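You operate a simulated robot arm through the tools that you are given. There is no shell and no other tool.

The job below is to be done with a simulated robot arm. You get a single attempt, and the scene is never put back.

Task
Put things in order on the top of the wooden table. At the end: the teal shock sensor from the top of the wooden table stands on top of the grey stone weight; the yellow tilt sensor from the top of the wooden table stands where the yellow spool stood; the yellow spool stands where the orange rolled strap stood; the orange rolled strap is on the red board; whatever was shut is shut again. Leave all else as you found it, and nothing knocked over.

The check looks at the end state, three seconds after you hand in, the way a careful person would. Anything else that was tipped, shoved, dropped, spilled or broken makes it a failure.

Robot
A 6-joint arm with a two-finger parallel gripper, fixed in place. Base frame: the origin is at the foot of the arm, x ahead of it, y to its left, z up; the work surface is at about z = 0. Lengths are in mm, angles in rad, forces in N, time in s.
With the tool pointing down near the work surface it reaches from about 160 to 420 mm from the base axis. Its first joint turns from -1.152 to 1.152 rad. Payload 1.57 kg.
The TCP is the grasp point between the finger pads, 30 mm short of the fingertips. In the tool frame z runs along the fingers and y along their closing line. Largest opening 80 mm; finger width 17, thickness 12; the body of the gripper, 40 by 82 mm, starts 80 mm behind the TCP.
Orientation is that of the tool frame in the base frame, as a unit quaternion [w, x, y, z]. With the fingers straight down and closing along the base's y, the tool's x points along the base's -x, its y along +y and its z along -z.

Tools
- The arm moves only by the tool move_arm. Its argument "increments" is a list of rows, each a list of 7 numbers: the shift along the base's x, y, z in units of 100 mm (1.0 is 100 mm), then the turn, a rotation vector about the base's x, y, z in units of 45 degrees (1.0 is 45 degrees), then the finger opening in mm, from 0 to 80. In form: [[x, y, z, ax, ay, az, gripper], ...]. A call has 1 to 20 rows; each row is the pose to reach, as a shift and turn from the pose commanded when the call began. A call with a number of a shift or a turn outside -1 to 1 is refused whole. A row lasts 0.2 s, in which the tool goes at most 50 mm and 0.15 rad; a call with a longer step from one row to the next is refused whole, and so is a gripper value outside its range. A pose out of reach is approached as far as the arm can. The call stops where the force on the tool passes 40 N (or 10 N more than at its start, if that is more) or the arm is blocked; 0.2 s more then pass. Each finger travels about 153 mm/s and halts on what it meets, pressing with about 30 N; the grip force reading is that of the motor and also rises with nothing between the fingers. The clock runs only during rows and for 0.2 s after the last one: add rows that repeat a pose to give the fingers time. The reply holds the time, the measured pose of the TCP, the force on the tool along the base axes, the opening and the grip force, in the units named above and with some noise, with the torque about the TCP (base axes, N m) and any sound that the robot's microphone picked up, and new pictures: "pictures" is both (left out), scene, wrist or none.
- Cameras (640 x 400 px; columns grow to the right, rows downward): "scene" is fixed at [64.9, -347.8, 410.8]; the picture's right is [0.64, -0.77, 0.00], its down [-0.54, -0.45, -0.71] and it looks along [0.55, 0.45, -0.71] (base axes); focal length 214 px, centre (320, 200). "wrist" rides on the gripper at [72, -7, -122] in the tool frame; the picture's right is [0.09, 1.00, 0.00], its down [-0.84, 0.08, -0.54] and it looks along [-0.54, 0.05, 0.84] (tool axes); focal length 238 px, centre (320, 200). There is no depth. A picture from a camera that has moved, and an enlarged one, comes with that camera's place and axes in the base frame and with its lens.
- inspect(camera, box): a new picture of the part [left, top, right, bottom] of that camera's present view, enlarged. It takes no simulated time.
- sign_off(): hands the job in; it is judged then, once.

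Places have to be worked out from the pictures, the camera data and where the tool is seen. Open the gripper and draw the arm clear of the work before you hand the job in, unless the task says otherwise.

The tools are called after ">>>" as name(argument=value, ...) on one line, values as JSON. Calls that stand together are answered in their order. move_arm: Moves the arm, as the interface text tells. Its arguments: {"type":"object","properties":{"increments":{"type":"array"},"pictures":{"type":"string","enum":["both","scene","wrist","none"]}},"required":["increments"]} The other tools are called the same way: inspect (camera, box) takes an enlarged picture of a part of a camera's view; sign_off () hands the job in.

At the start:

```text
clock: 0.0
tool_pos: [292.2, 75.7, 203.3]
orientation: [0.001, -0.001, 1.0, 0.001]
force: [0.7, -0.5, -0.1]
ft_torque: [0.02, 0.01, 0.01]
grip_width: 79.9
grasp_force: 0.0
```

scene: 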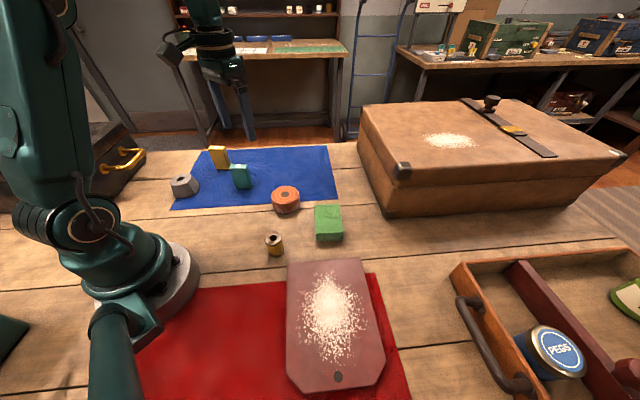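
wrist: 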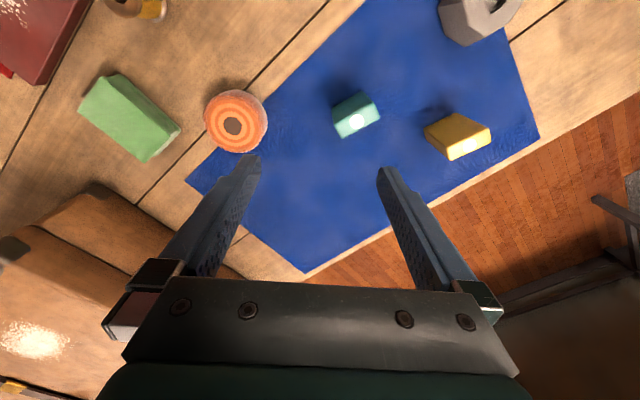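

I begin by looking closer at the objects in both views before moving anything.

>>> inspect(camera="scene", box=[150, 130, 370, 270])

>>> inspect(camera="scene", box=[240, 230, 440, 400])

>>> inspect(camera="wrist", box=[60, 0, 560, 280])

>>> inspect(camera="scene", box=[430, 230, 640, 400])

```text
2.86 times, centred on (260, 200) of scene
camera zoom: at [64.9, -347.8, 410.8], right [0.64, -0.77, 0.0], down [-0.54, -0.45, -0.71], along [0.55, 0.45, -0.71], focal length 613 px, centre (491, 200)
```

zoom: 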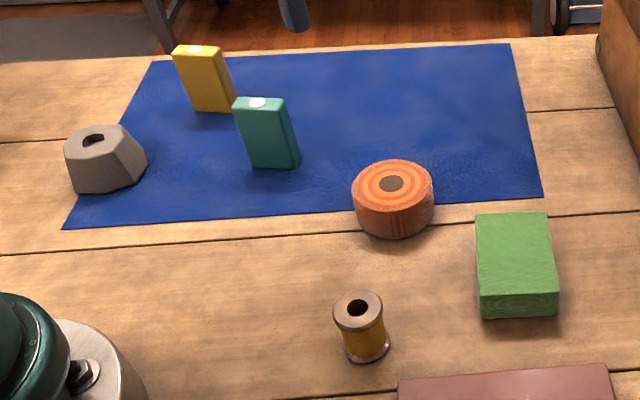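

```text
2.35 times, centred on (340, 315) of scene
camera zoom: at [64.9, -347.8, 410.8], right [0.64, -0.77, 0.0], down [-0.54, -0.45, -0.71], along [0.55, 0.45, -0.71], focal length 505 px, centre (273, -71)
```

zoom: 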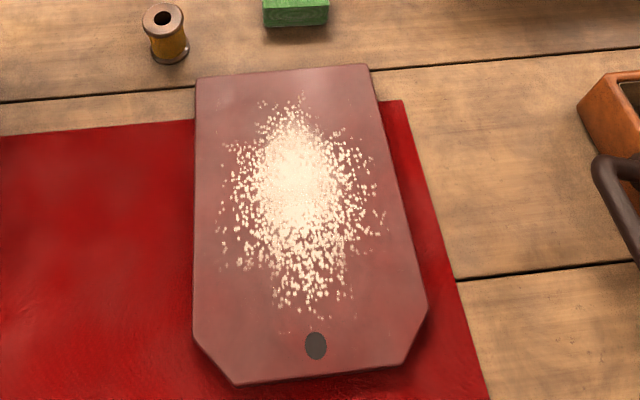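

```text
1.28 times, centred on (310, 140) of wrist
camera zoom: at [221.0, 68.8, 324.9], right [-0.09, 1.0, 0.0], down [0.84, 0.08, 0.54], along [0.54, 0.05, -0.84], focal length 305 px, centre (333, 277)
```

zoom: 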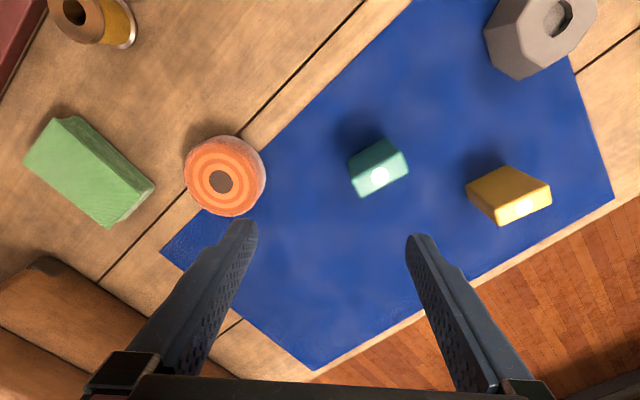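

```text
2.35 times, centred on (535, 315) of scene
camera zoom: at [64.9, -347.8, 410.8], right [0.64, -0.77, 0.0], down [-0.54, -0.45, -0.71], along [0.55, 0.45, -0.71], focal length 505 px, centre (-186, -71)
```

zoom: 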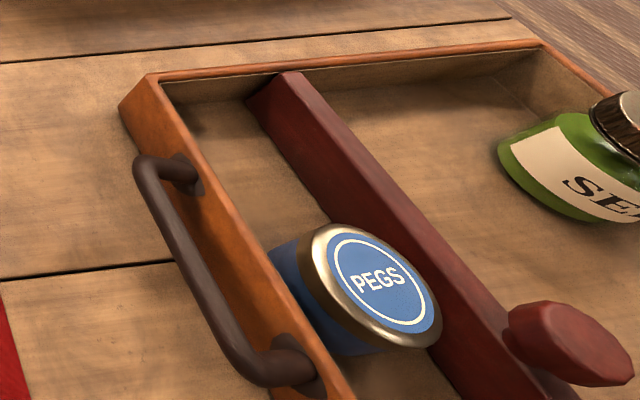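

The strap seems near (308, -28) with a top about 38 mm up and a width near 72 mm, so I move the tool above it at the present height to get a better view.

>>> move_arm(increments=[[0.04, -0.33, 0, 0, 0, 0, 80], [0.09, -0.66, 0, 0, 0, 0, 80], [0.13, -1.0, 0, 0, 0, 0, 80], [0.13, -1.0, 0, 0, 0, 0, 80]])

```text
clock: 1.0
tool_pos: [304.4, -24.3, 205.7]
orientation: [0.0, -0.001, 1.0, 0.001]
force: [0.3, -0.6, 0.9]
ft_torque: [-0.02, -0.02, 0.01]
grip_width: 79.9
grasp_force: 0.1
camera wrist: at [234.0, -30.4, 326.2], right [-0.09, 1.0, 0.0], down [0.84, 0.08, 0.54], along [0.54, 0.05, -0.84], focal length 238 px, centre (320, 200)
```

scene: 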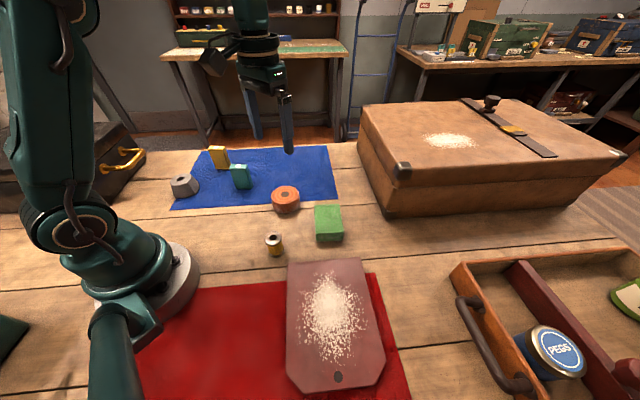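
wrist: 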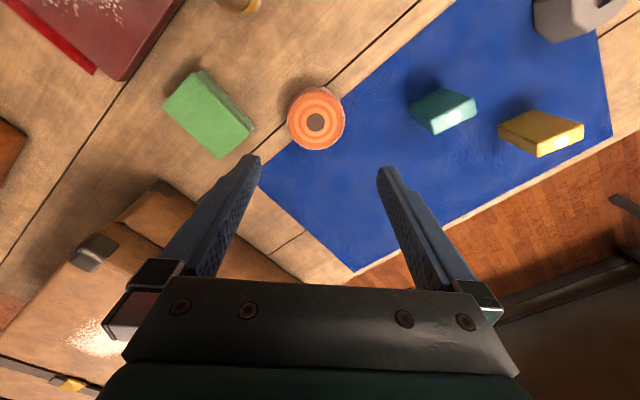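

The strap is now nearly under the tool; I enlarge it to measure its size and centre.

>>> inspect(camera="wrist", box=[270, 70, 370, 170])

>>> inspect(camera="scene", box=[250, 165, 350, 265])

>>> inspect(camera="scene", box=[160, 135, 260, 215])

>>> inspect(camera="wrist", box=[390, 0, 630, 170])

```text
4.00 times, centred on (320, 120) of wrist
camera zoom: at [234.0, -30.4, 326.2], right [-0.09, 1.0, 0.0], down [0.84, 0.08, 0.54], along [0.54, 0.05, -0.84], focal length 953 px, centre (320, 520)
```

zoom: 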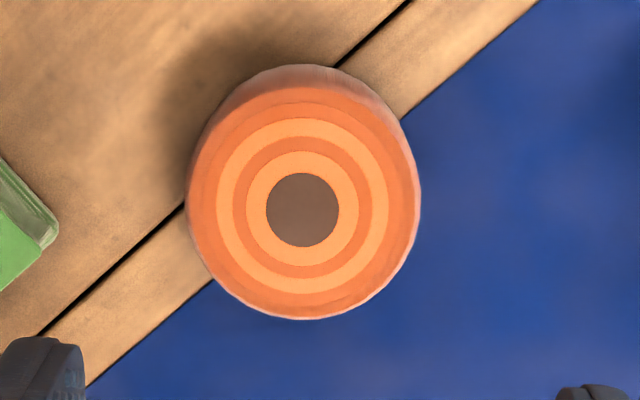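

```text
4.00 times, centred on (300, 215) of scene
camera zoom: at [64.9, -347.8, 410.8], right [0.64, -0.77, 0.0], down [-0.54, -0.45, -0.71], along [0.55, 0.45, -0.71], focal length 858 px, centre (400, 140)
```

zoom: 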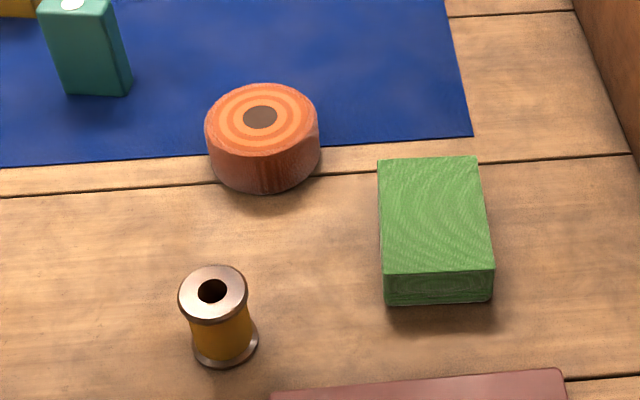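

```text
5.00 times, centred on (210, 175) of scene
camera zoom: at [64.9, -347.8, 410.8], right [0.64, -0.77, 0.0], down [-0.54, -0.45, -0.71], along [0.55, 0.45, -0.71], focal length 1072 px, centre (870, 325)
```

zoom: 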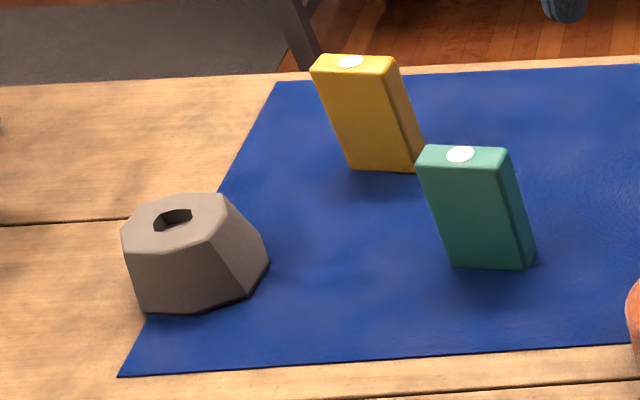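

```text
2.35 times, centred on (510, 85) of wrist
camera zoom: at [234.0, -30.4, 326.2], right [-0.09, 1.0, 0.0], down [0.84, 0.08, 0.54], along [0.54, 0.05, -0.84], focal length 561 px, centre (-127, 471)
```

zoom: 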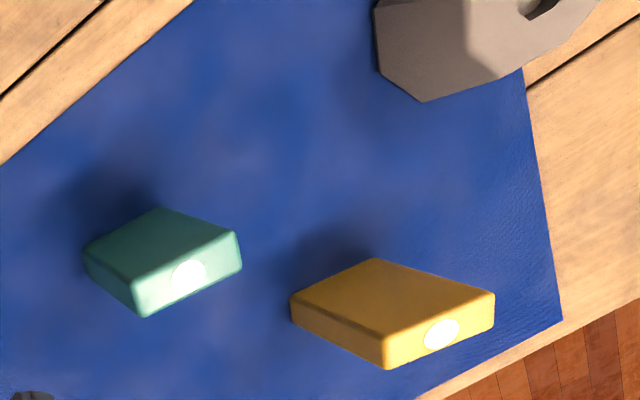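

The strap measures about 71 mm across and 39 mm tall, centred near (311, -29), about 5 mm ahead and 5 mm to the right of the tool. I centre over it and go down 100 mm, still above it, to check the alignment.

>>> move_arm(increments=[[0.053, -0.053, -0.2, 0, 0, 0, 80], [0.053, -0.053, -0.5, 0, 0, 0, 80], [0.053, -0.053, -0.8, 0, 0, 0, 80], [0.053, -0.053, -1.0, 0, 0, 0, 80], [0.053, -0.053, -1.0, 0, 0, 0, 80]])

>>> inspect(camera="wrist", box=[220, 60, 420, 200])

```text
clock: 2.2
tool_pos: [310.7, -28.7, 103.5]
orientation: [0.0, 0.001, 1.0, 0.0]
force: [0.1, 0.2, 0.0]
ft_torque: [0.0, -0.01, -0.01]
grip_width: 79.9
grasp_force: 0.1
camera wrist: at [238.9, -34.8, 224.3], right [-0.09, 1.0, 0.0], down [0.84, 0.08, 0.54], along [0.54, 0.05, -0.84], focal length 238 px, centre (320, 200)
```

scene: 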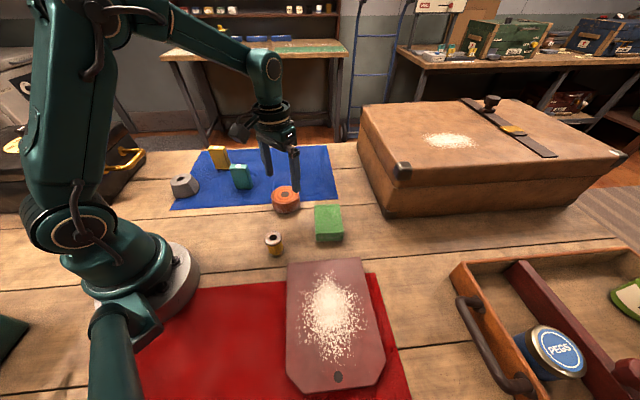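
wrist: 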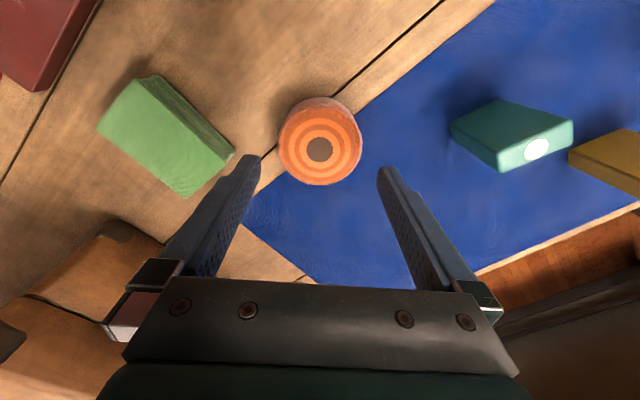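

```text
2.86 times, centred on (320, 130) of wrist
camera zoom: at [238.9, -34.8, 224.3], right [-0.09, 1.0, 0.0], down [0.84, 0.08, 0.54], along [0.54, 0.05, -0.84], focal length 681 px, centre (320, 400)
```

zoom: 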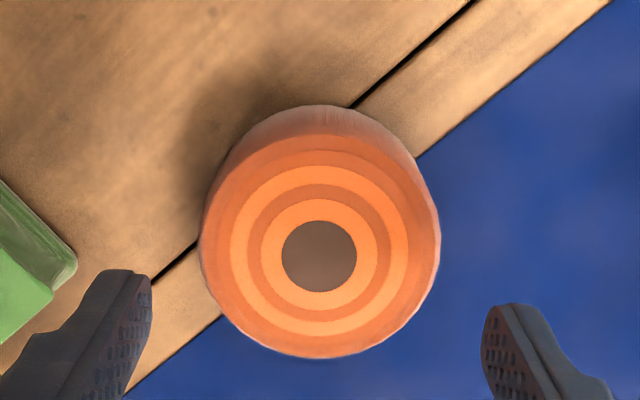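

The hole of the strap sits about 1 mm back and 1 mm right of the tool axis, with some 5 mm free on each side. I correct that, lower to about z = 37 (tips 7 mm above the table) and stay open for a check of forces.

>>> move_arm(increments=[[-0.01, -0.011, 0, 0, 0, 0, 80], [-0.01, -0.011, -0.2, 0, 0, 0, 80], [-0.01, -0.011, -0.4, 0, 0, 0, 80], [-0.01, -0.011, -0.55, 0, 0, 0, 80], [-0.01, -0.011, -0.655, 0, 0, 0, 80], [-0.01, -0.011, -0.655, 0, 0, 0, 80]])

>>> inspect(camera="wrist", box=[220, 60, 420, 200])

>>> inspect(camera="scene", box=[240, 150, 350, 230])

```text
clock: 3.6
tool_pos: [309.9, -30.5, 38.5]
orientation: [0.0, 0.0, 1.0, 0.001]
force: [-0.4, -0.2, 0.0]
ft_torque: [-0.04, 0.04, 0.01]
grip_width: 80.1
grasp_force: 0.1
camera wrist: at [237.8, -37.6, 159.8], right [-0.09, 1.0, 0.0], down [0.84, 0.08, 0.54], along [0.54, 0.05, -0.84], focal length 238 px, centre (320, 200)
```

scene: 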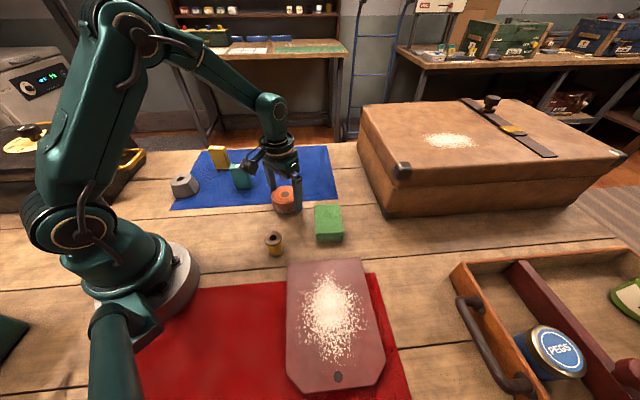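
wrist: 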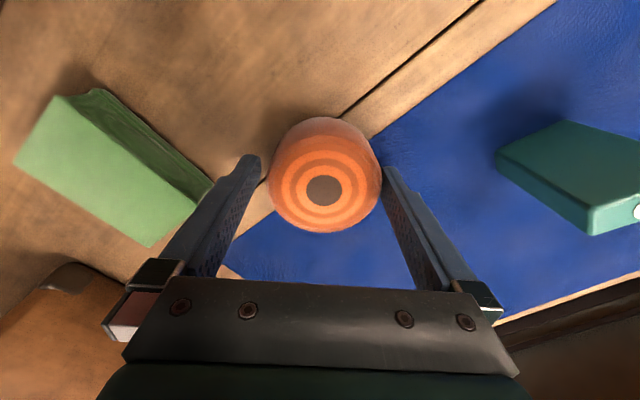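

```text
2.86 times, centred on (320, 130) of wrist
camera zoom: at [237.8, -37.6, 159.8], right [-0.09, 1.0, 0.0], down [0.84, 0.08, 0.54], along [0.54, 0.05, -0.84], focal length 681 px, centre (320, 400)
```

zoom: 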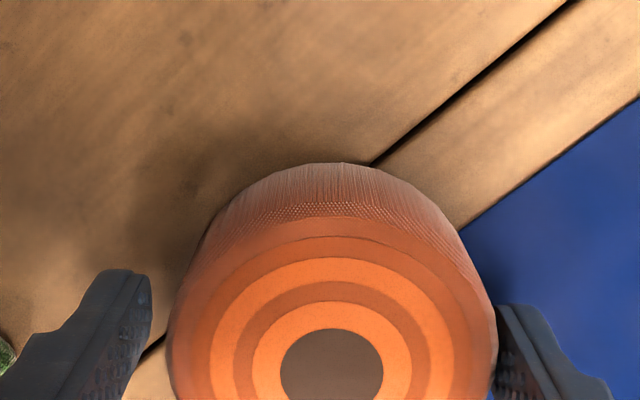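

```text
5.00 times, centred on (295, 190) of scene
camera zoom: at [64.9, -347.8, 410.8], right [0.64, -0.77, 0.0], down [-0.54, -0.45, -0.71], along [0.55, 0.45, -0.71], focal length 1072 px, centre (445, 250)
```

zoom: 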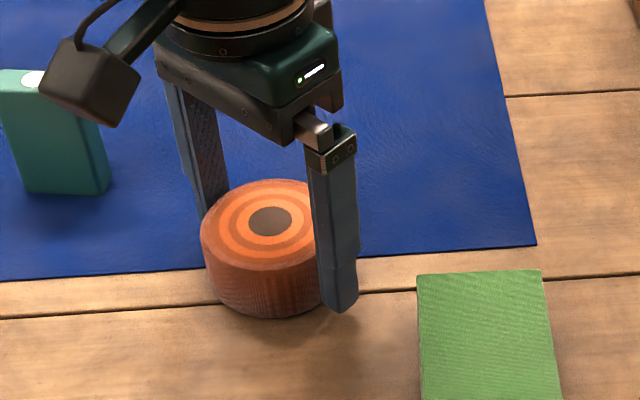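

At this height the strap lies about 1.5 mm to the left of the finger middle, so I shift by that and close the fingers on it.

>>> move_arm(increments=[[-0.01, 0.015, 0, 0, 0, 0, 80], [-0.01, 0.015, 0, 0, 0, 0, 80], [-0.01, 0.015, 0, 0, 0, 0, 74], [-0.01, 0.015, 0, 0, 0, 0, 66], [-0.01, 0.015, 0, 0, 0, 0, 60], [-0.01, 0.015, 0, 0, 0, 0, 60]])

>>> inspect(camera="wrist", box=[220, 60, 420, 260])

>>> inspect(camera="scene", box=[240, 150, 350, 230])

```text
clock: 5.0
tool_pos: [306.6, -28.6, 38.3]
orientation: [0.001, 0.0, 1.0, 0.0]
force: [-0.3, -0.4, 0.0]
ft_torque: [0.01, 0.01, -0.02]
grip_width: 69.5
grasp_force: 29.8
camera wrist: at [237.0, -36.1, 159.9], right [-0.09, 1.0, 0.0], down [0.84, 0.08, 0.54], along [0.54, 0.05, -0.84], focal length 238 px, centre (320, 200)
```

scene: 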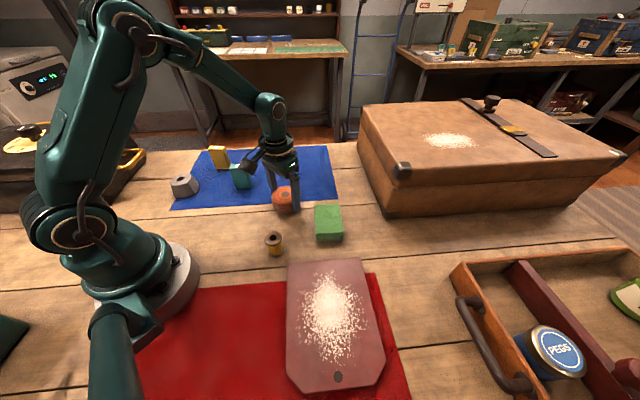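
wrist: 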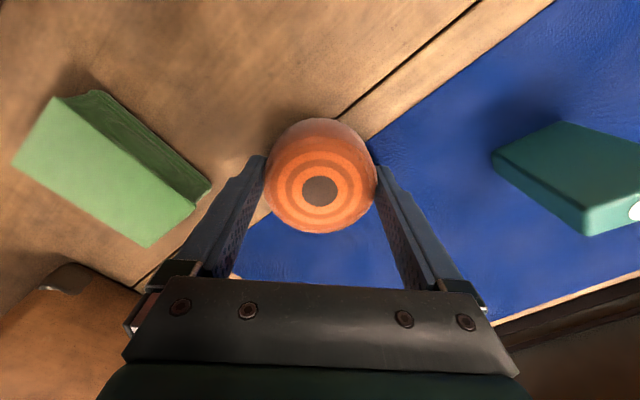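

```text
2.00 times, centred on (320, 160) of wrist
camera zoom: at [237.0, -36.1, 159.9], right [-0.09, 1.0, 0.0], down [0.84, 0.08, 0.54], along [0.54, 0.05, -0.84], focal length 477 px, centre (320, 280)
```

zoom: 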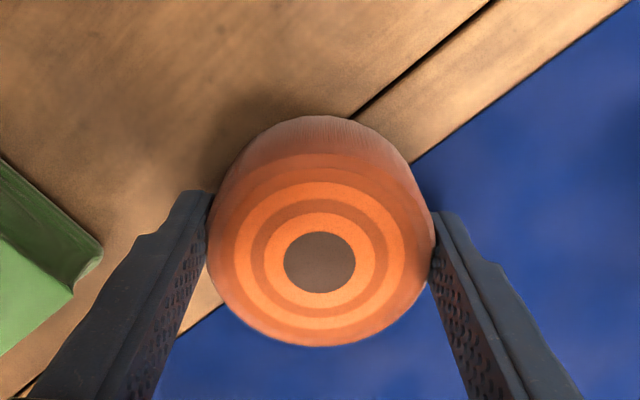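

```text
5.00 times, centred on (295, 190) of scene
camera zoom: at [64.9, -347.8, 410.8], right [0.64, -0.77, 0.0], down [-0.54, -0.45, -0.71], along [0.55, 0.45, -0.71], focal length 1072 px, centre (445, 250)
```

zoom: 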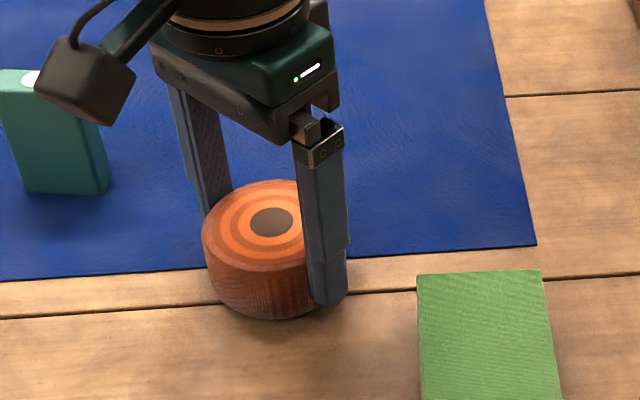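

The strap is held at 69.5 mm width, centred on the tool, so its place is the present tool position (about 308.5, -29.2 in command terms). I lift it 100 mm straight up.

>>> move_arm(increments=[[0, 0, 0.1, 0, 0, 0, 60], [0, 0, 0.3, 0, 0, 0, 60], [0, 0, 0.55, 0, 0, 0, 60], [0, 0, 0.8, 0, 0, 0, 60], [0, 0, 1.0, 0, 0, 0, 60], [0, 0, 1.0, 0, 0, 0, 60]])

```text
clock: 6.4
tool_pos: [310.7, -29.1, 137.7]
orientation: [-0.001, 0.0, 1.0, 0.001]
force: [0.0, -0.6, -2.0]
ft_torque: [0.02, -0.02, -0.01]
grip_width: 69.9
grasp_force: 30.1
camera wrist: at [238.3, -35.7, 259.5], right [-0.09, 1.0, 0.0], down [0.84, 0.08, 0.54], along [0.54, 0.05, -0.84], focal length 238 px, centre (320, 200)
```

scene: 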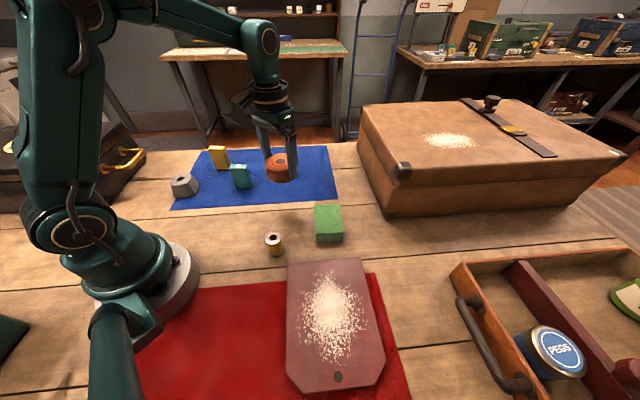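
wrist: 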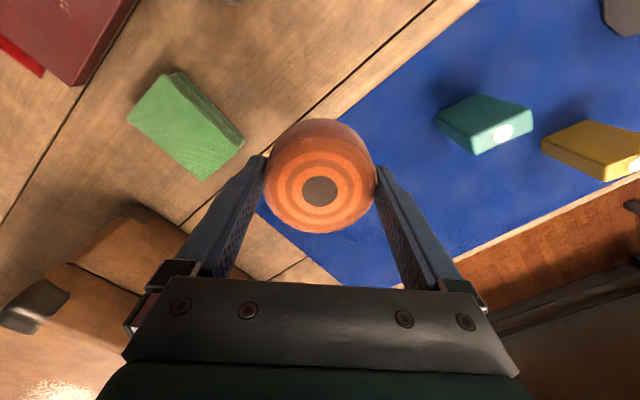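

The strap hangs steady. I carry it toward the red board in level steps at this height.

>>> move_arm(increments=[[-0.16, -0.3, 0, 0, 0, 0, 60], [-0.34, -0.65, 0, 0, 0, 0, 60], [-0.54, -1.0, 0, 0, 0, 0, 60], [-0.54, -1.0, 0, 0, 0, 0, 60]], pictures="none")

>>> move_arm(increments=[[-0.16, -0.3, 0, 0, 0, 0, 60], [-0.34, -0.65, 0, 0, 0, 0, 60], [-0.54, -1.0, 0, 0, 0, 0, 60], [-0.54, -1.0, 0, 0, 0, 0, 60]])

```text
clock: 7.4
tool_pos: [255.0, -128.0, 138.6]
orientation: [0.0, 0.0, 1.0, 0.001]
force: [1.0, -0.3, -1.3]
ft_torque: [0.0, -0.04, 0.01]
grip_width: 69.9
grasp_force: 29.7
```

```text
clock: 8.4
tool_pos: [203.3, -228.5, 138.8]
orientation: [0.001, 0.0, 1.0, 0.001]
force: [-0.4, 0.0, -0.2]
ft_torque: [-0.01, 0.01, -0.02]
grip_width: 70.0
grasp_force: 29.9
camera wrist: at [130.9, -235.4, 259.9], right [-0.09, 1.0, 0.0], down [0.84, 0.08, 0.54], along [0.54, 0.05, -0.84], focal length 238 px, centre (320, 200)
```

scene: 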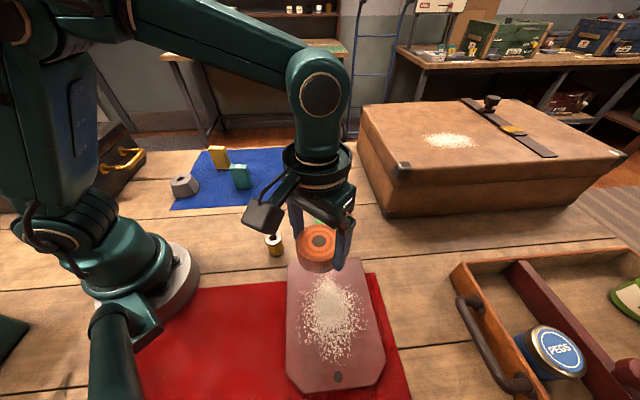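
wrist: 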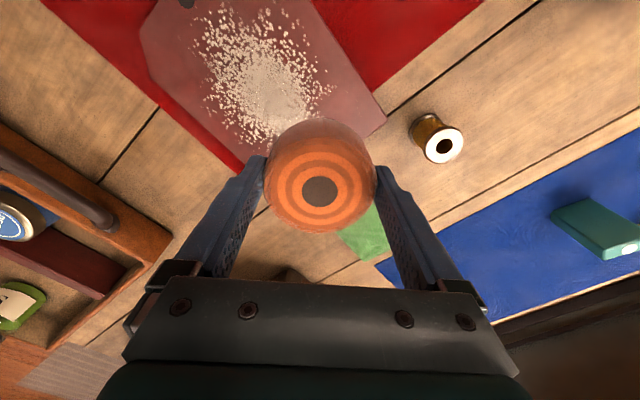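

I can see the near corner of the red board at about (189, -162); I shift the strap to about (195, -246), well inside the board, and lower part way, then look.

>>> move_arm(increments=[[-0.07, -0.175, 0, 0, 0, 0, 60], [-0.07, -0.175, -0.2, 0, 0, 0, 60], [-0.07, -0.175, -0.4, 0, 0, 0, 60], [-0.07, -0.175, -0.6, 0, 0, 0, 60], [-0.07, -0.175, -0.6, 0, 0, 0, 60]])

>>> inspect(camera="scene", box=[260, 220, 400, 400])

>>> inspect(camera="wrist", box=[200, 0, 500, 240])

```text
clock: 9.6
tool_pos: [193.3, -246.4, 79.4]
orientation: [0.0, 0.0, 1.0, 0.001]
force: [0.4, 0.2, -0.8]
ft_torque: [0.01, -0.01, 0.0]
grip_width: 69.9
grasp_force: 30.3
camera wrist: at [122.2, -253.3, 199.8], right [-0.09, 1.0, 0.0], down [0.84, 0.08, 0.54], along [0.54, 0.05, -0.84], focal length 238 px, centre (320, 200)
```

scene: 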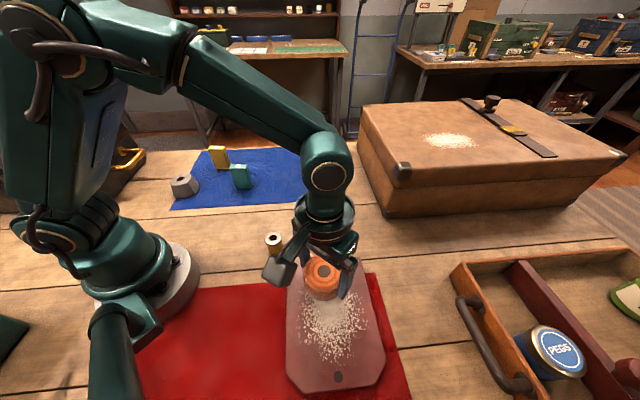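
wrist: 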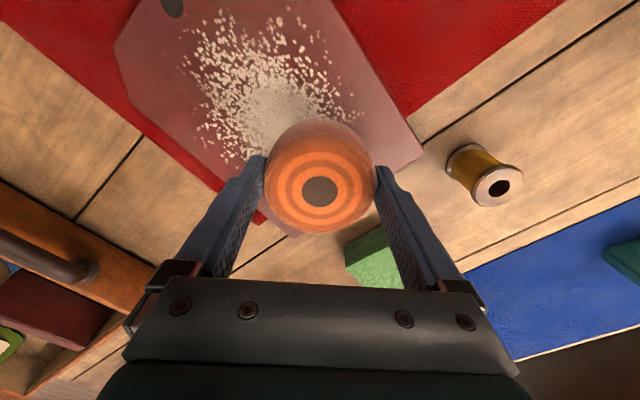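

```text
2.22 times, centred on (330, 310) of scene
camera zoom: at [64.9, -347.8, 410.8], right [0.64, -0.77, 0.0], down [-0.54, -0.45, -0.71], along [0.55, 0.45, -0.71], focal length 477 px, centre (298, -44)
```

zoom: 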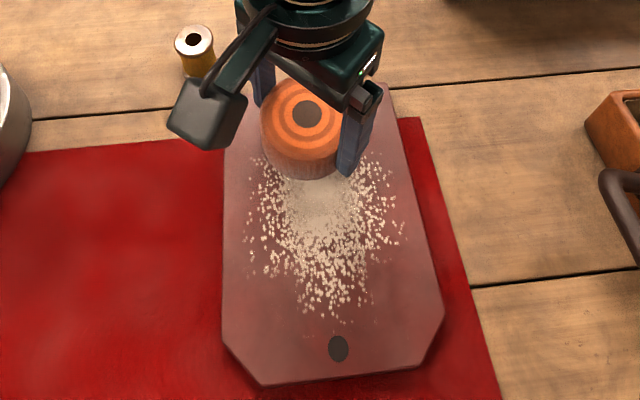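

```text
1.67 times, centred on (350, 120) of wrist
camera zoom: at [122.2, -253.3, 199.8], right [-0.09, 1.0, 0.0], down [0.84, 0.08, 0.54], along [0.54, 0.05, -0.84], focal length 397 px, centre (270, 333)
```

zoom: 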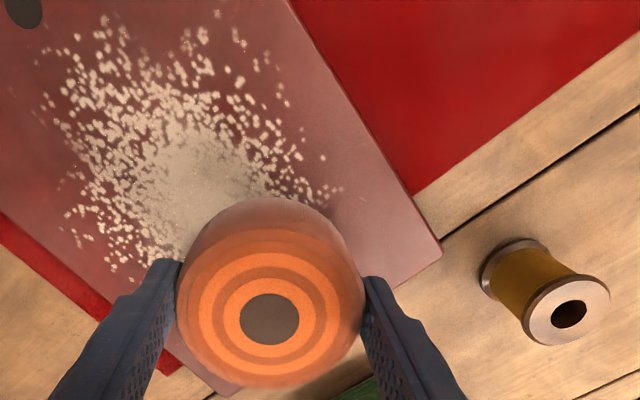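

The strap's centre is about 54 mm inside the top edge and 65 mm from the side of the board. I lower in small steps watching for contact.

>>> move_arm(increments=[[0, 0, -0.07, 0, 0, 0, 60], [0, 0, -0.14, 0, 0, 0, 60], [0, 0, -0.2, 0, 0, 0, 60], [0, 0, -0.2, 0, 0, 0, 60]], pictures="none")

>>> inspect(camera="scene", box=[270, 235, 380, 315])

```text
clock: 10.6
tool_pos: [194.5, -246.7, 58.4]
orientation: [0.0, 0.0, 1.0, 0.002]
force: [0.6, -0.1, -1.5]
ft_torque: [0.0, -0.02, 0.01]
grip_width: 69.7
grasp_force: 29.7
```

```text
5.00 times, centred on (325, 275) of scene
camera zoom: at [64.9, -347.8, 410.8], right [0.64, -0.77, 0.0], down [-0.54, -0.45, -0.71], along [0.55, 0.45, -0.71], focal length 1072 px, centre (295, -175)
```

zoom: 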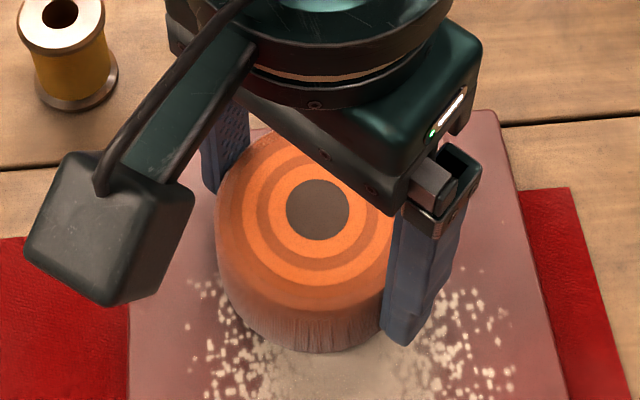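

No contact yet with the strap's bottom about 20 mm up; I continue down in small steps.

>>> move_arm(increments=[[0, 0, -0.02, 0, 0, 0, 60], [0, 0, -0.04, 0, 0, 0, 60], [0, 0, -0.06, 0, 0, 0, 60], [0, 0, -0.06, 0, 0, 0, 60]], pictures="none")

```text
clock: 11.4
tool_pos: [194.6, -246.9, 53.6]
orientation: [0.0, 0.0, 1.0, 0.0]
force: [-0.6, 1.3, 5.2]
ft_torque: [0.24, 0.04, 0.02]
grip_width: 69.6
grasp_force: 29.8
stopped in row 4: the force on the tool passed its limit at 42 N (the readings are from after the stop); the commanded pose is now the measured one
```

Contact: the board top is about 16 mm up and the strap rests on it. I open the fingers and then rise straight up.

>>> move_arm(increments=[[0, 0, 0, 0, 0, 0, 74], [0, 0, 0, 0, 0, 0, 80], [0, 0, 0, 0, 0, 0, 80]])

>>> inspect(camera="wrist", box=[200, 60, 440, 260])

```text
clock: 12.2
tool_pos: [194.2, -247.0, 54.4]
orientation: [0.0, 0.001, 1.0, 0.0]
force: [0.3, -0.1, -0.2]
ft_torque: [0.04, -0.02, 0.03]
grip_width: 80.0
grasp_force: 0.1
camera wrist: at [122.5, -253.9, 175.7], right [-0.09, 1.0, 0.0], down [0.84, 0.08, 0.54], along [0.54, 0.05, -0.84], focal length 238 px, centre (320, 200)
```

scene: 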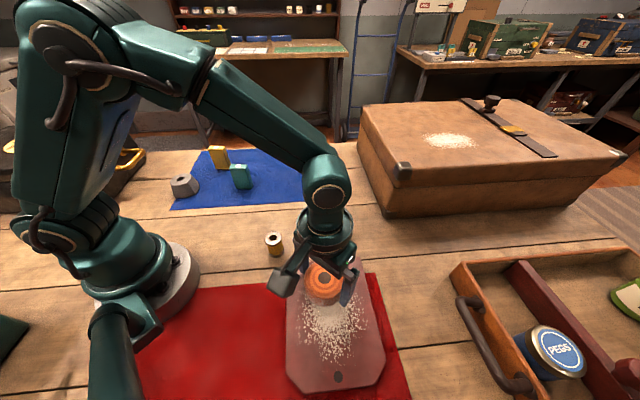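
wrist: 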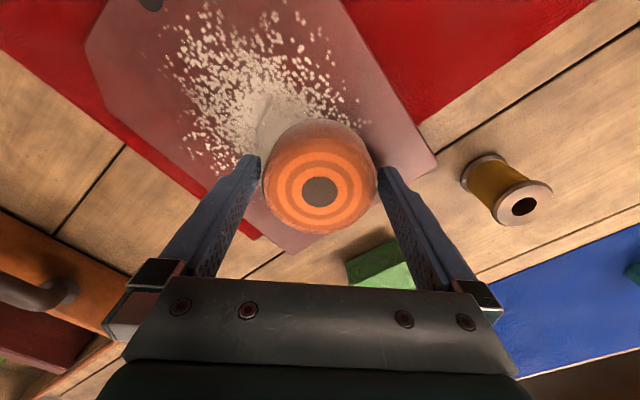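

```text
2.00 times, centred on (320, 160) of wrist
camera zoom: at [122.5, -253.9, 175.7], right [-0.09, 1.0, 0.0], down [0.84, 0.08, 0.54], along [0.54, 0.05, -0.84], focal length 477 px, centre (320, 280)
```

zoom: 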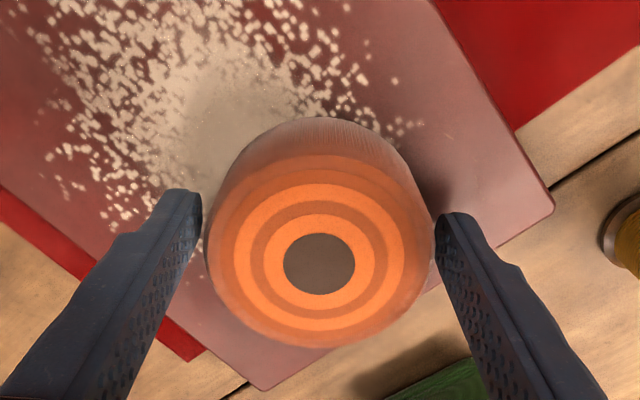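

The strap stands flat on the board and the fingers are free. I rise straight up slowly, then look for the spool.

>>> move_arm(increments=[[0, 0, 0.08, 0, 0, 0, 80], [0, 0, 0.2, 0, 0, 0, 80], [0, 0, 0.4, 0, 0, 0, 80], [0, 0, 0.7, 0, 0, 0, 80], [0, 0, 1.0, 0, 0, 0, 80], [0, 0, 1.0, 0, 0, 0, 80]])

>>> inspect(camera="wrist", box=[200, 60, 440, 260])

>>> inspect(camera="scene", box=[250, 220, 400, 400])

```text
clock: 13.7
tool_pos: [193.9, -249.0, 155.7]
orientation: [0.001, 0.0, 1.0, 0.0]
force: [0.8, 0.3, -0.5]
ft_torque: [-0.01, 0.0, -0.04]
grip_width: 80.2
grasp_force: 0.0
camera wrist: at [122.7, -255.4, 275.1], right [-0.09, 1.0, 0.0], down [0.84, 0.08, 0.54], along [0.54, 0.05, -0.84], focal length 238 px, centre (320, 200)
```

scene: 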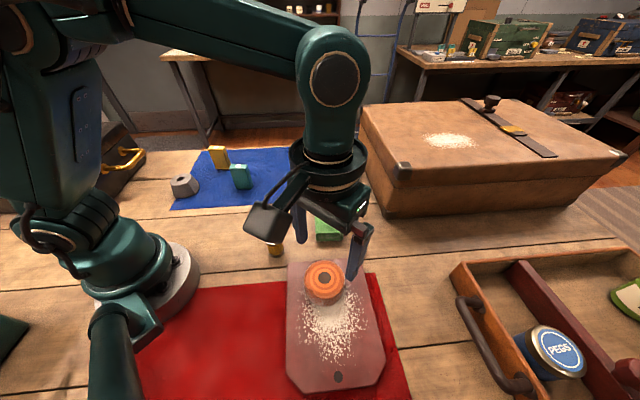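
wrist: 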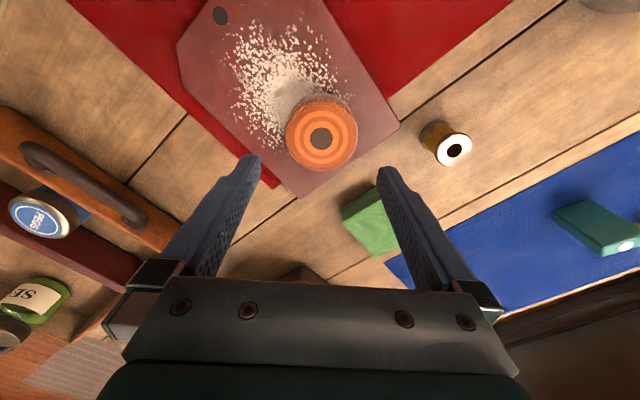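

```text
2.00 times, centred on (320, 160) of wrist
camera zoom: at [122.7, -255.4, 275.1], right [-0.09, 1.0, 0.0], down [0.84, 0.08, 0.54], along [0.54, 0.05, -0.84], focal length 477 px, centre (320, 280)
```

zoom: 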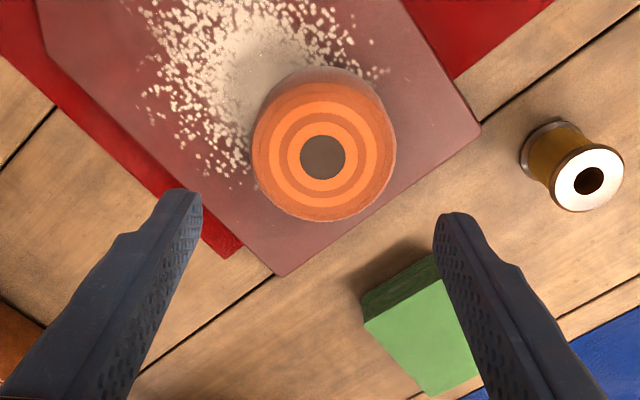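

```text
2.22 times, centred on (325, 310) of scene
camera zoom: at [64.9, -347.8, 410.8], right [0.64, -0.77, 0.0], down [-0.54, -0.45, -0.71], along [0.55, 0.45, -0.71], focal length 477 px, centre (309, -44)
```

zoom: 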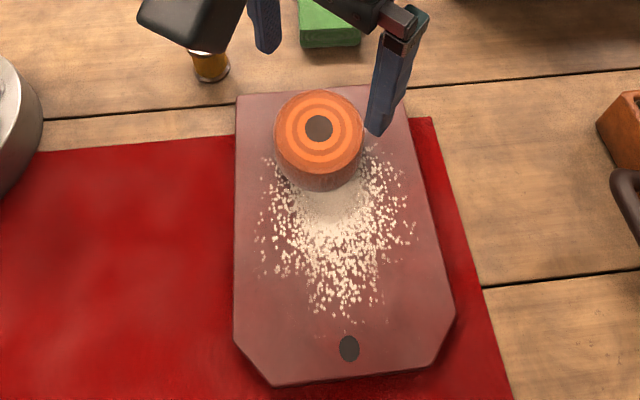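

The strap stands on the board, and the board has not moved. The spool appears near (197, -116), about 52 mm tall; I move over toward it.

>>> move_arm(increments=[[0.0, 0.33, 0, 0, 0, 0, 60], [0.0, 0.66, 0, 0, 0, 0, 50], [0.0, 1.0, 0, 0, 0, 0, 50]], pictures="none")

>>> move_arm(increments=[[0.02, 0.15, 0, 0, 0, 0, 50], [0.03, 0.31, 0, 0, 0, 0, 50], [0.03, 0.31, 0, 0, 0, 0, 50]])

>>> inspect(camera="wrist", box=[220, 50, 420, 190])

```text
clock: 14.4
tool_pos: [195.9, -147.8, 153.6]
orientation: [0.001, -0.001, 1.0, 0.0]
force: [0.7, -0.2, 0.7]
ft_torque: [-0.02, -0.02, 0.01]
grip_width: 50.1
grasp_force: 0.1
```

```text
clock: 15.2
tool_pos: [198.0, -115.9, 153.5]
orientation: [0.001, 0.0, 1.0, 0.0]
force: [-0.4, -1.1, -0.3]
ft_torque: [0.01, -0.03, -0.01]
grip_width: 49.9
grasp_force: 0.0
camera wrist: at [126.1, -122.6, 274.2], right [-0.09, 1.0, 0.0], down [0.84, 0.08, 0.54], along [0.54, 0.05, -0.84], focal length 238 px, centre (320, 200)
```

scene: 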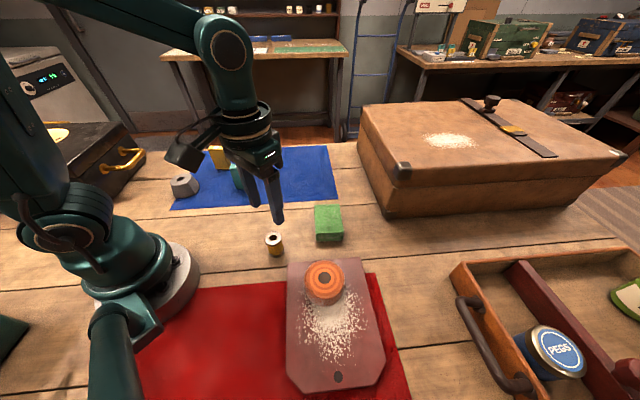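
wrist: 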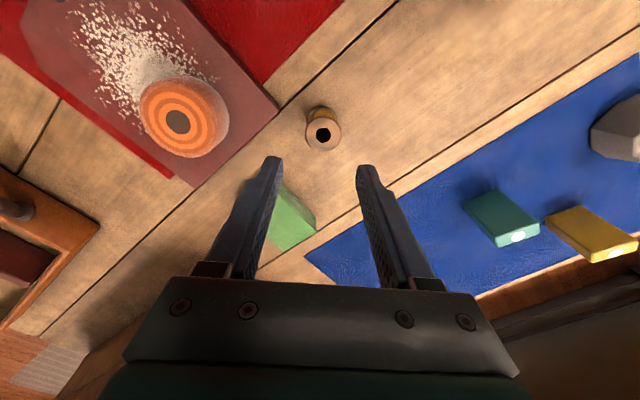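

```text
2.86 times, centred on (320, 120) of wrist
camera zoom: at [126.1, -122.6, 274.2], right [-0.09, 1.0, 0.0], down [0.84, 0.08, 0.54], along [0.54, 0.05, -0.84], focal length 681 px, centre (320, 429)
```

zoom: 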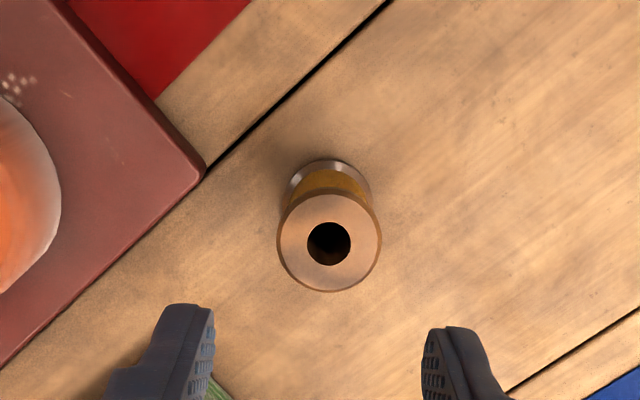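

The spool's top lies about 2 mm behind and 2 mm left of the tool axis. I correct, descend 100 mm around it with the fingers 50 mm apart and check.

>>> move_arm(increments=[[-0.025, 0.023, -0.1, 0, 0, 0, 50], [-0.025, 0.023, -0.4, 0, 0, 0, 50], [-0.025, 0.023, -0.7, 0, 0, 0, 50], [-0.025, 0.023, -0.9, 0, 0, 0, 50], [-0.025, 0.023, -1.0, 0, 0, 0, 50], [-0.025, 0.023, -1.0, 0, 0, 0, 50]])

>>> inspect(camera="wrist", box=[220, 80, 420, 260])

>>> inspect(camera="scene", box=[230, 190, 330, 270])

```text
clock: 16.6
tool_pos: [194.7, -114.5, 53.9]
orientation: [0.0, 0.001, 1.0, 0.0]
force: [0.2, 0.5, 0.3]
ft_torque: [0.01, 0.0, 0.03]
grip_width: 49.8
grasp_force: 0.1
camera wrist: at [123.4, -120.9, 175.6], right [-0.09, 1.0, 0.0], down [0.84, 0.08, 0.54], along [0.54, 0.05, -0.84], focal length 238 px, centre (320, 200)
```

scene: 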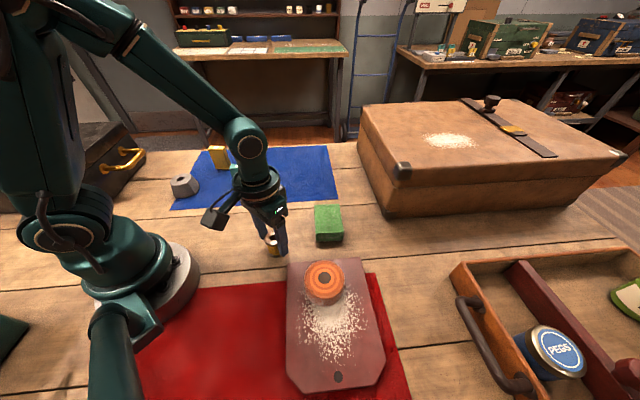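
wrist: 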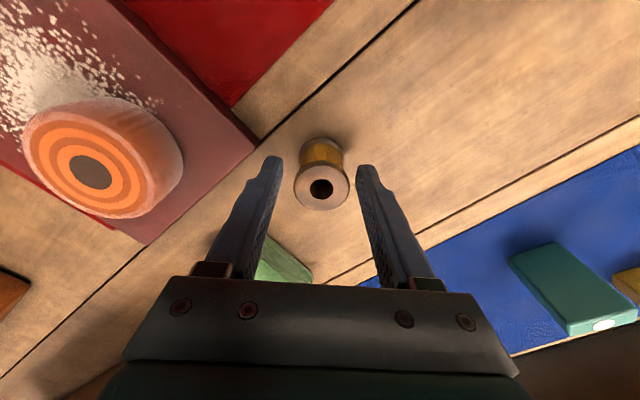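

```text
2.22 times, centred on (320, 170) of wrist
camera zoom: at [123.4, -120.9, 175.6], right [-0.09, 1.0, 0.0], down [0.84, 0.08, 0.54], along [0.54, 0.05, -0.84], focal length 530 px, centre (320, 267)
```

zoom: 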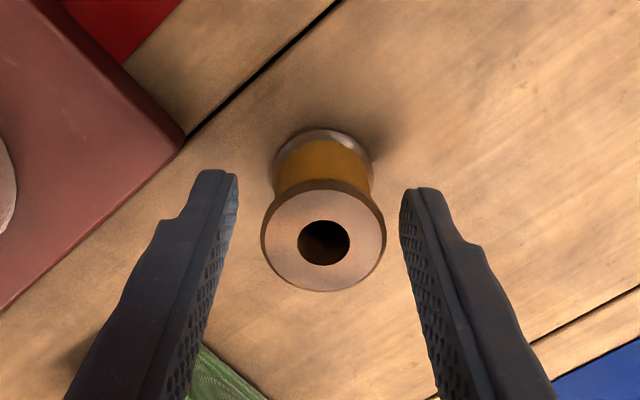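

```text
5.00 times, centred on (280, 230) of scene
camera zoom: at [64.9, -347.8, 410.8], right [0.64, -0.77, 0.0], down [-0.54, -0.45, -0.71], along [0.55, 0.45, -0.71], focal length 1072 px, centre (520, 50)
```

zoom: 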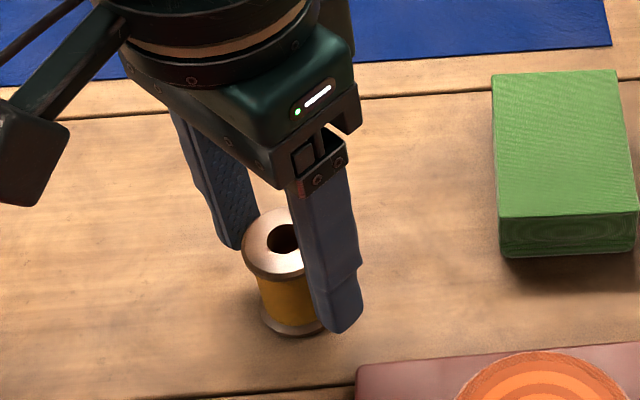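

The spool is centred between the fingers (33–34 mm wide, about 52 mm tall). I go down 21 mm so that the tips reach the lower flange, then close gently.

>>> move_arm(increments=[[-0.004, 0, -0.1, 0, 0, 0, 50], [-0.004, 0, -0.17, 0, 0, 0, 50], [-0.004, 0, -0.21, 0, 0, 0, 50], [-0.004, 0, -0.21, 0, 0, 0, 50]], pictures="none")

>>> move_arm(increments=[[0, 0, 0, 0, 0, 0, 42], [0, 0, 0, 0, 0, 0, 36], [0, 0, 0, 0, 0, 0, 30], [0, 0, 0, 0, 0, 0, 25], [0, 0, 0, 0, 0, 0, 25]])

>>> inspect(camera="wrist", box=[220, 80, 420, 260])

>>> inspect(camera="scene", box=[230, 190, 330, 270])

```text
clock: 17.6
tool_pos: [196.0, -114.9, 33.7]
orientation: [0.001, 0.0, 1.0, 0.0]
force: [1.3, 0.6, 0.0]
ft_torque: [-0.02, 0.03, -0.02]
grip_width: 49.8
grasp_force: 0.1
```

```text
clock: 18.9
tool_pos: [194.5, -114.4, 33.2]
orientation: [0.001, 0.0, 1.0, 0.0]
force: [-0.3, 0.8, -0.4]
ft_torque: [0.01, 0.01, 0.01]
grip_width: 36.5
grasp_force: 30.1
camera wrist: at [123.1, -121.4, 154.5], right [-0.09, 1.0, 0.0], down [0.84, 0.08, 0.54], along [0.54, 0.05, -0.84], focal length 238 px, centre (320, 200)
```

scene: 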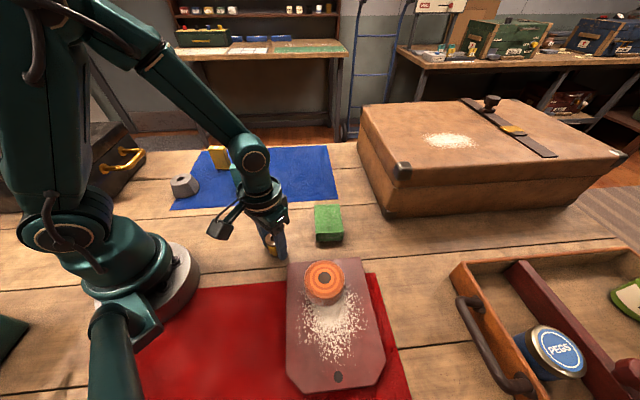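
wrist: 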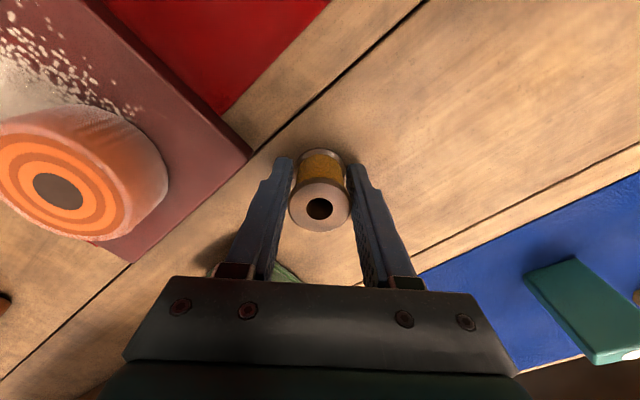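

```text
2.22 times, centred on (320, 170) of wrist
camera zoom: at [123.1, -121.4, 154.5], right [-0.09, 1.0, 0.0], down [0.84, 0.08, 0.54], along [0.54, 0.05, -0.84], focal length 530 px, centre (320, 267)
```

zoom: 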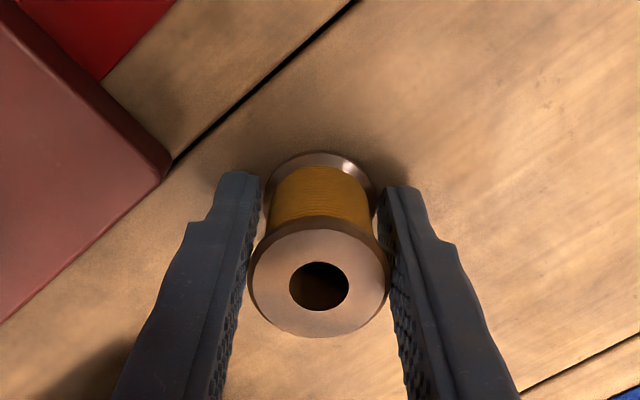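

```text
5.00 times, centred on (280, 230) of scene
camera zoom: at [64.9, -347.8, 410.8], right [0.64, -0.77, 0.0], down [-0.54, -0.45, -0.71], along [0.55, 0.45, -0.71], focal length 1072 px, centre (520, 50)
```

zoom: 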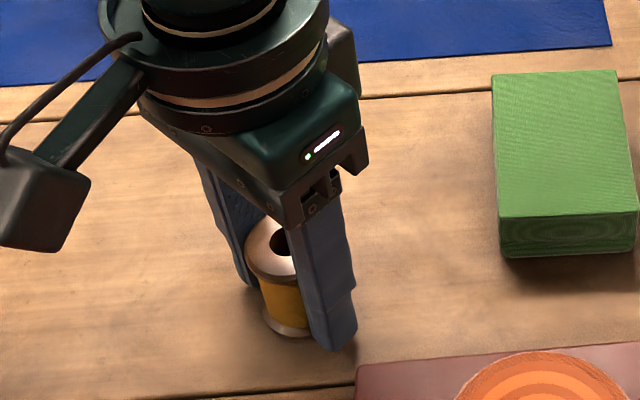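

The spool is held at 36.5 mm width, centred; its place is at about (195.0, -114.2). I lift it straight up.

>>> move_arm(increments=[[0, 0, 0.05, 0, 0, 0, 25], [0, 0, 0.2, 0, 0, 0, 25], [0, 0, 0.45, 0, 0, 0, 25], [0, 0, 0.75, 0, 0, 0, 25], [0, 0, 1.0, 0, 0, 0, 25], [0, 0, 1.0, 0, 0, 0, 25]])

>>> inspect(camera="scene", box=[200, 140, 340, 260])

```text
clock: 20.2
tool_pos: [195.3, -113.7, 134.6]
orientation: [0.002, 0.0, 1.0, 0.0]
force: [0.8, 0.1, -0.1]
ft_torque: [0.0, 0.0, 0.01]
grip_width: 33.6
grasp_force: 30.0
camera wrist: at [123.8, -120.6, 254.7], right [-0.09, 1.0, 0.0], down [0.84, 0.08, 0.54], along [0.54, 0.05, -0.84], focal length 238 px, centre (320, 200)
```

scene: 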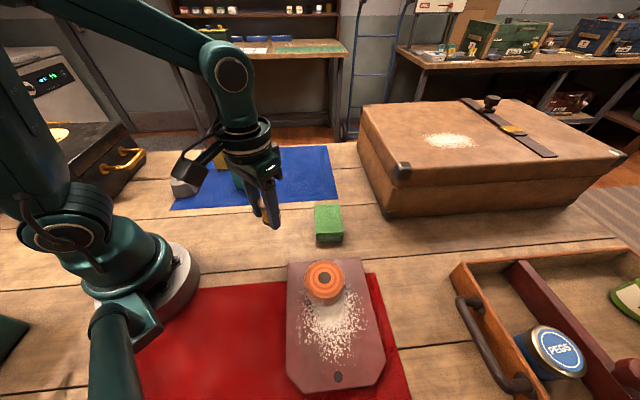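
wrist: 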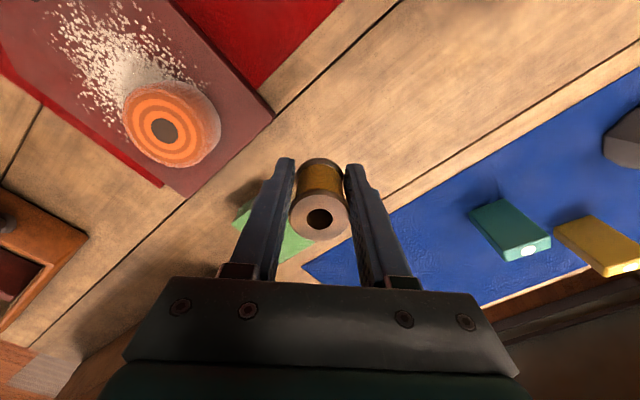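

```text
3.33 times, centred on (270, 200) of scene
camera zoom: at [64.9, -347.8, 410.8], right [0.64, -0.77, 0.0], down [-0.54, -0.45, -0.71], along [0.55, 0.45, -0.71], focal length 715 px, centre (487, 200)
```

zoom: 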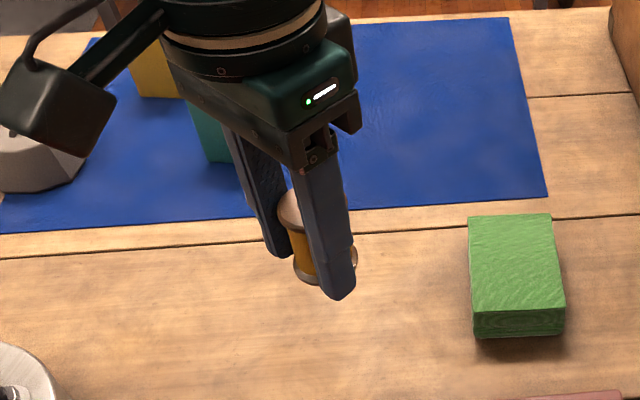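

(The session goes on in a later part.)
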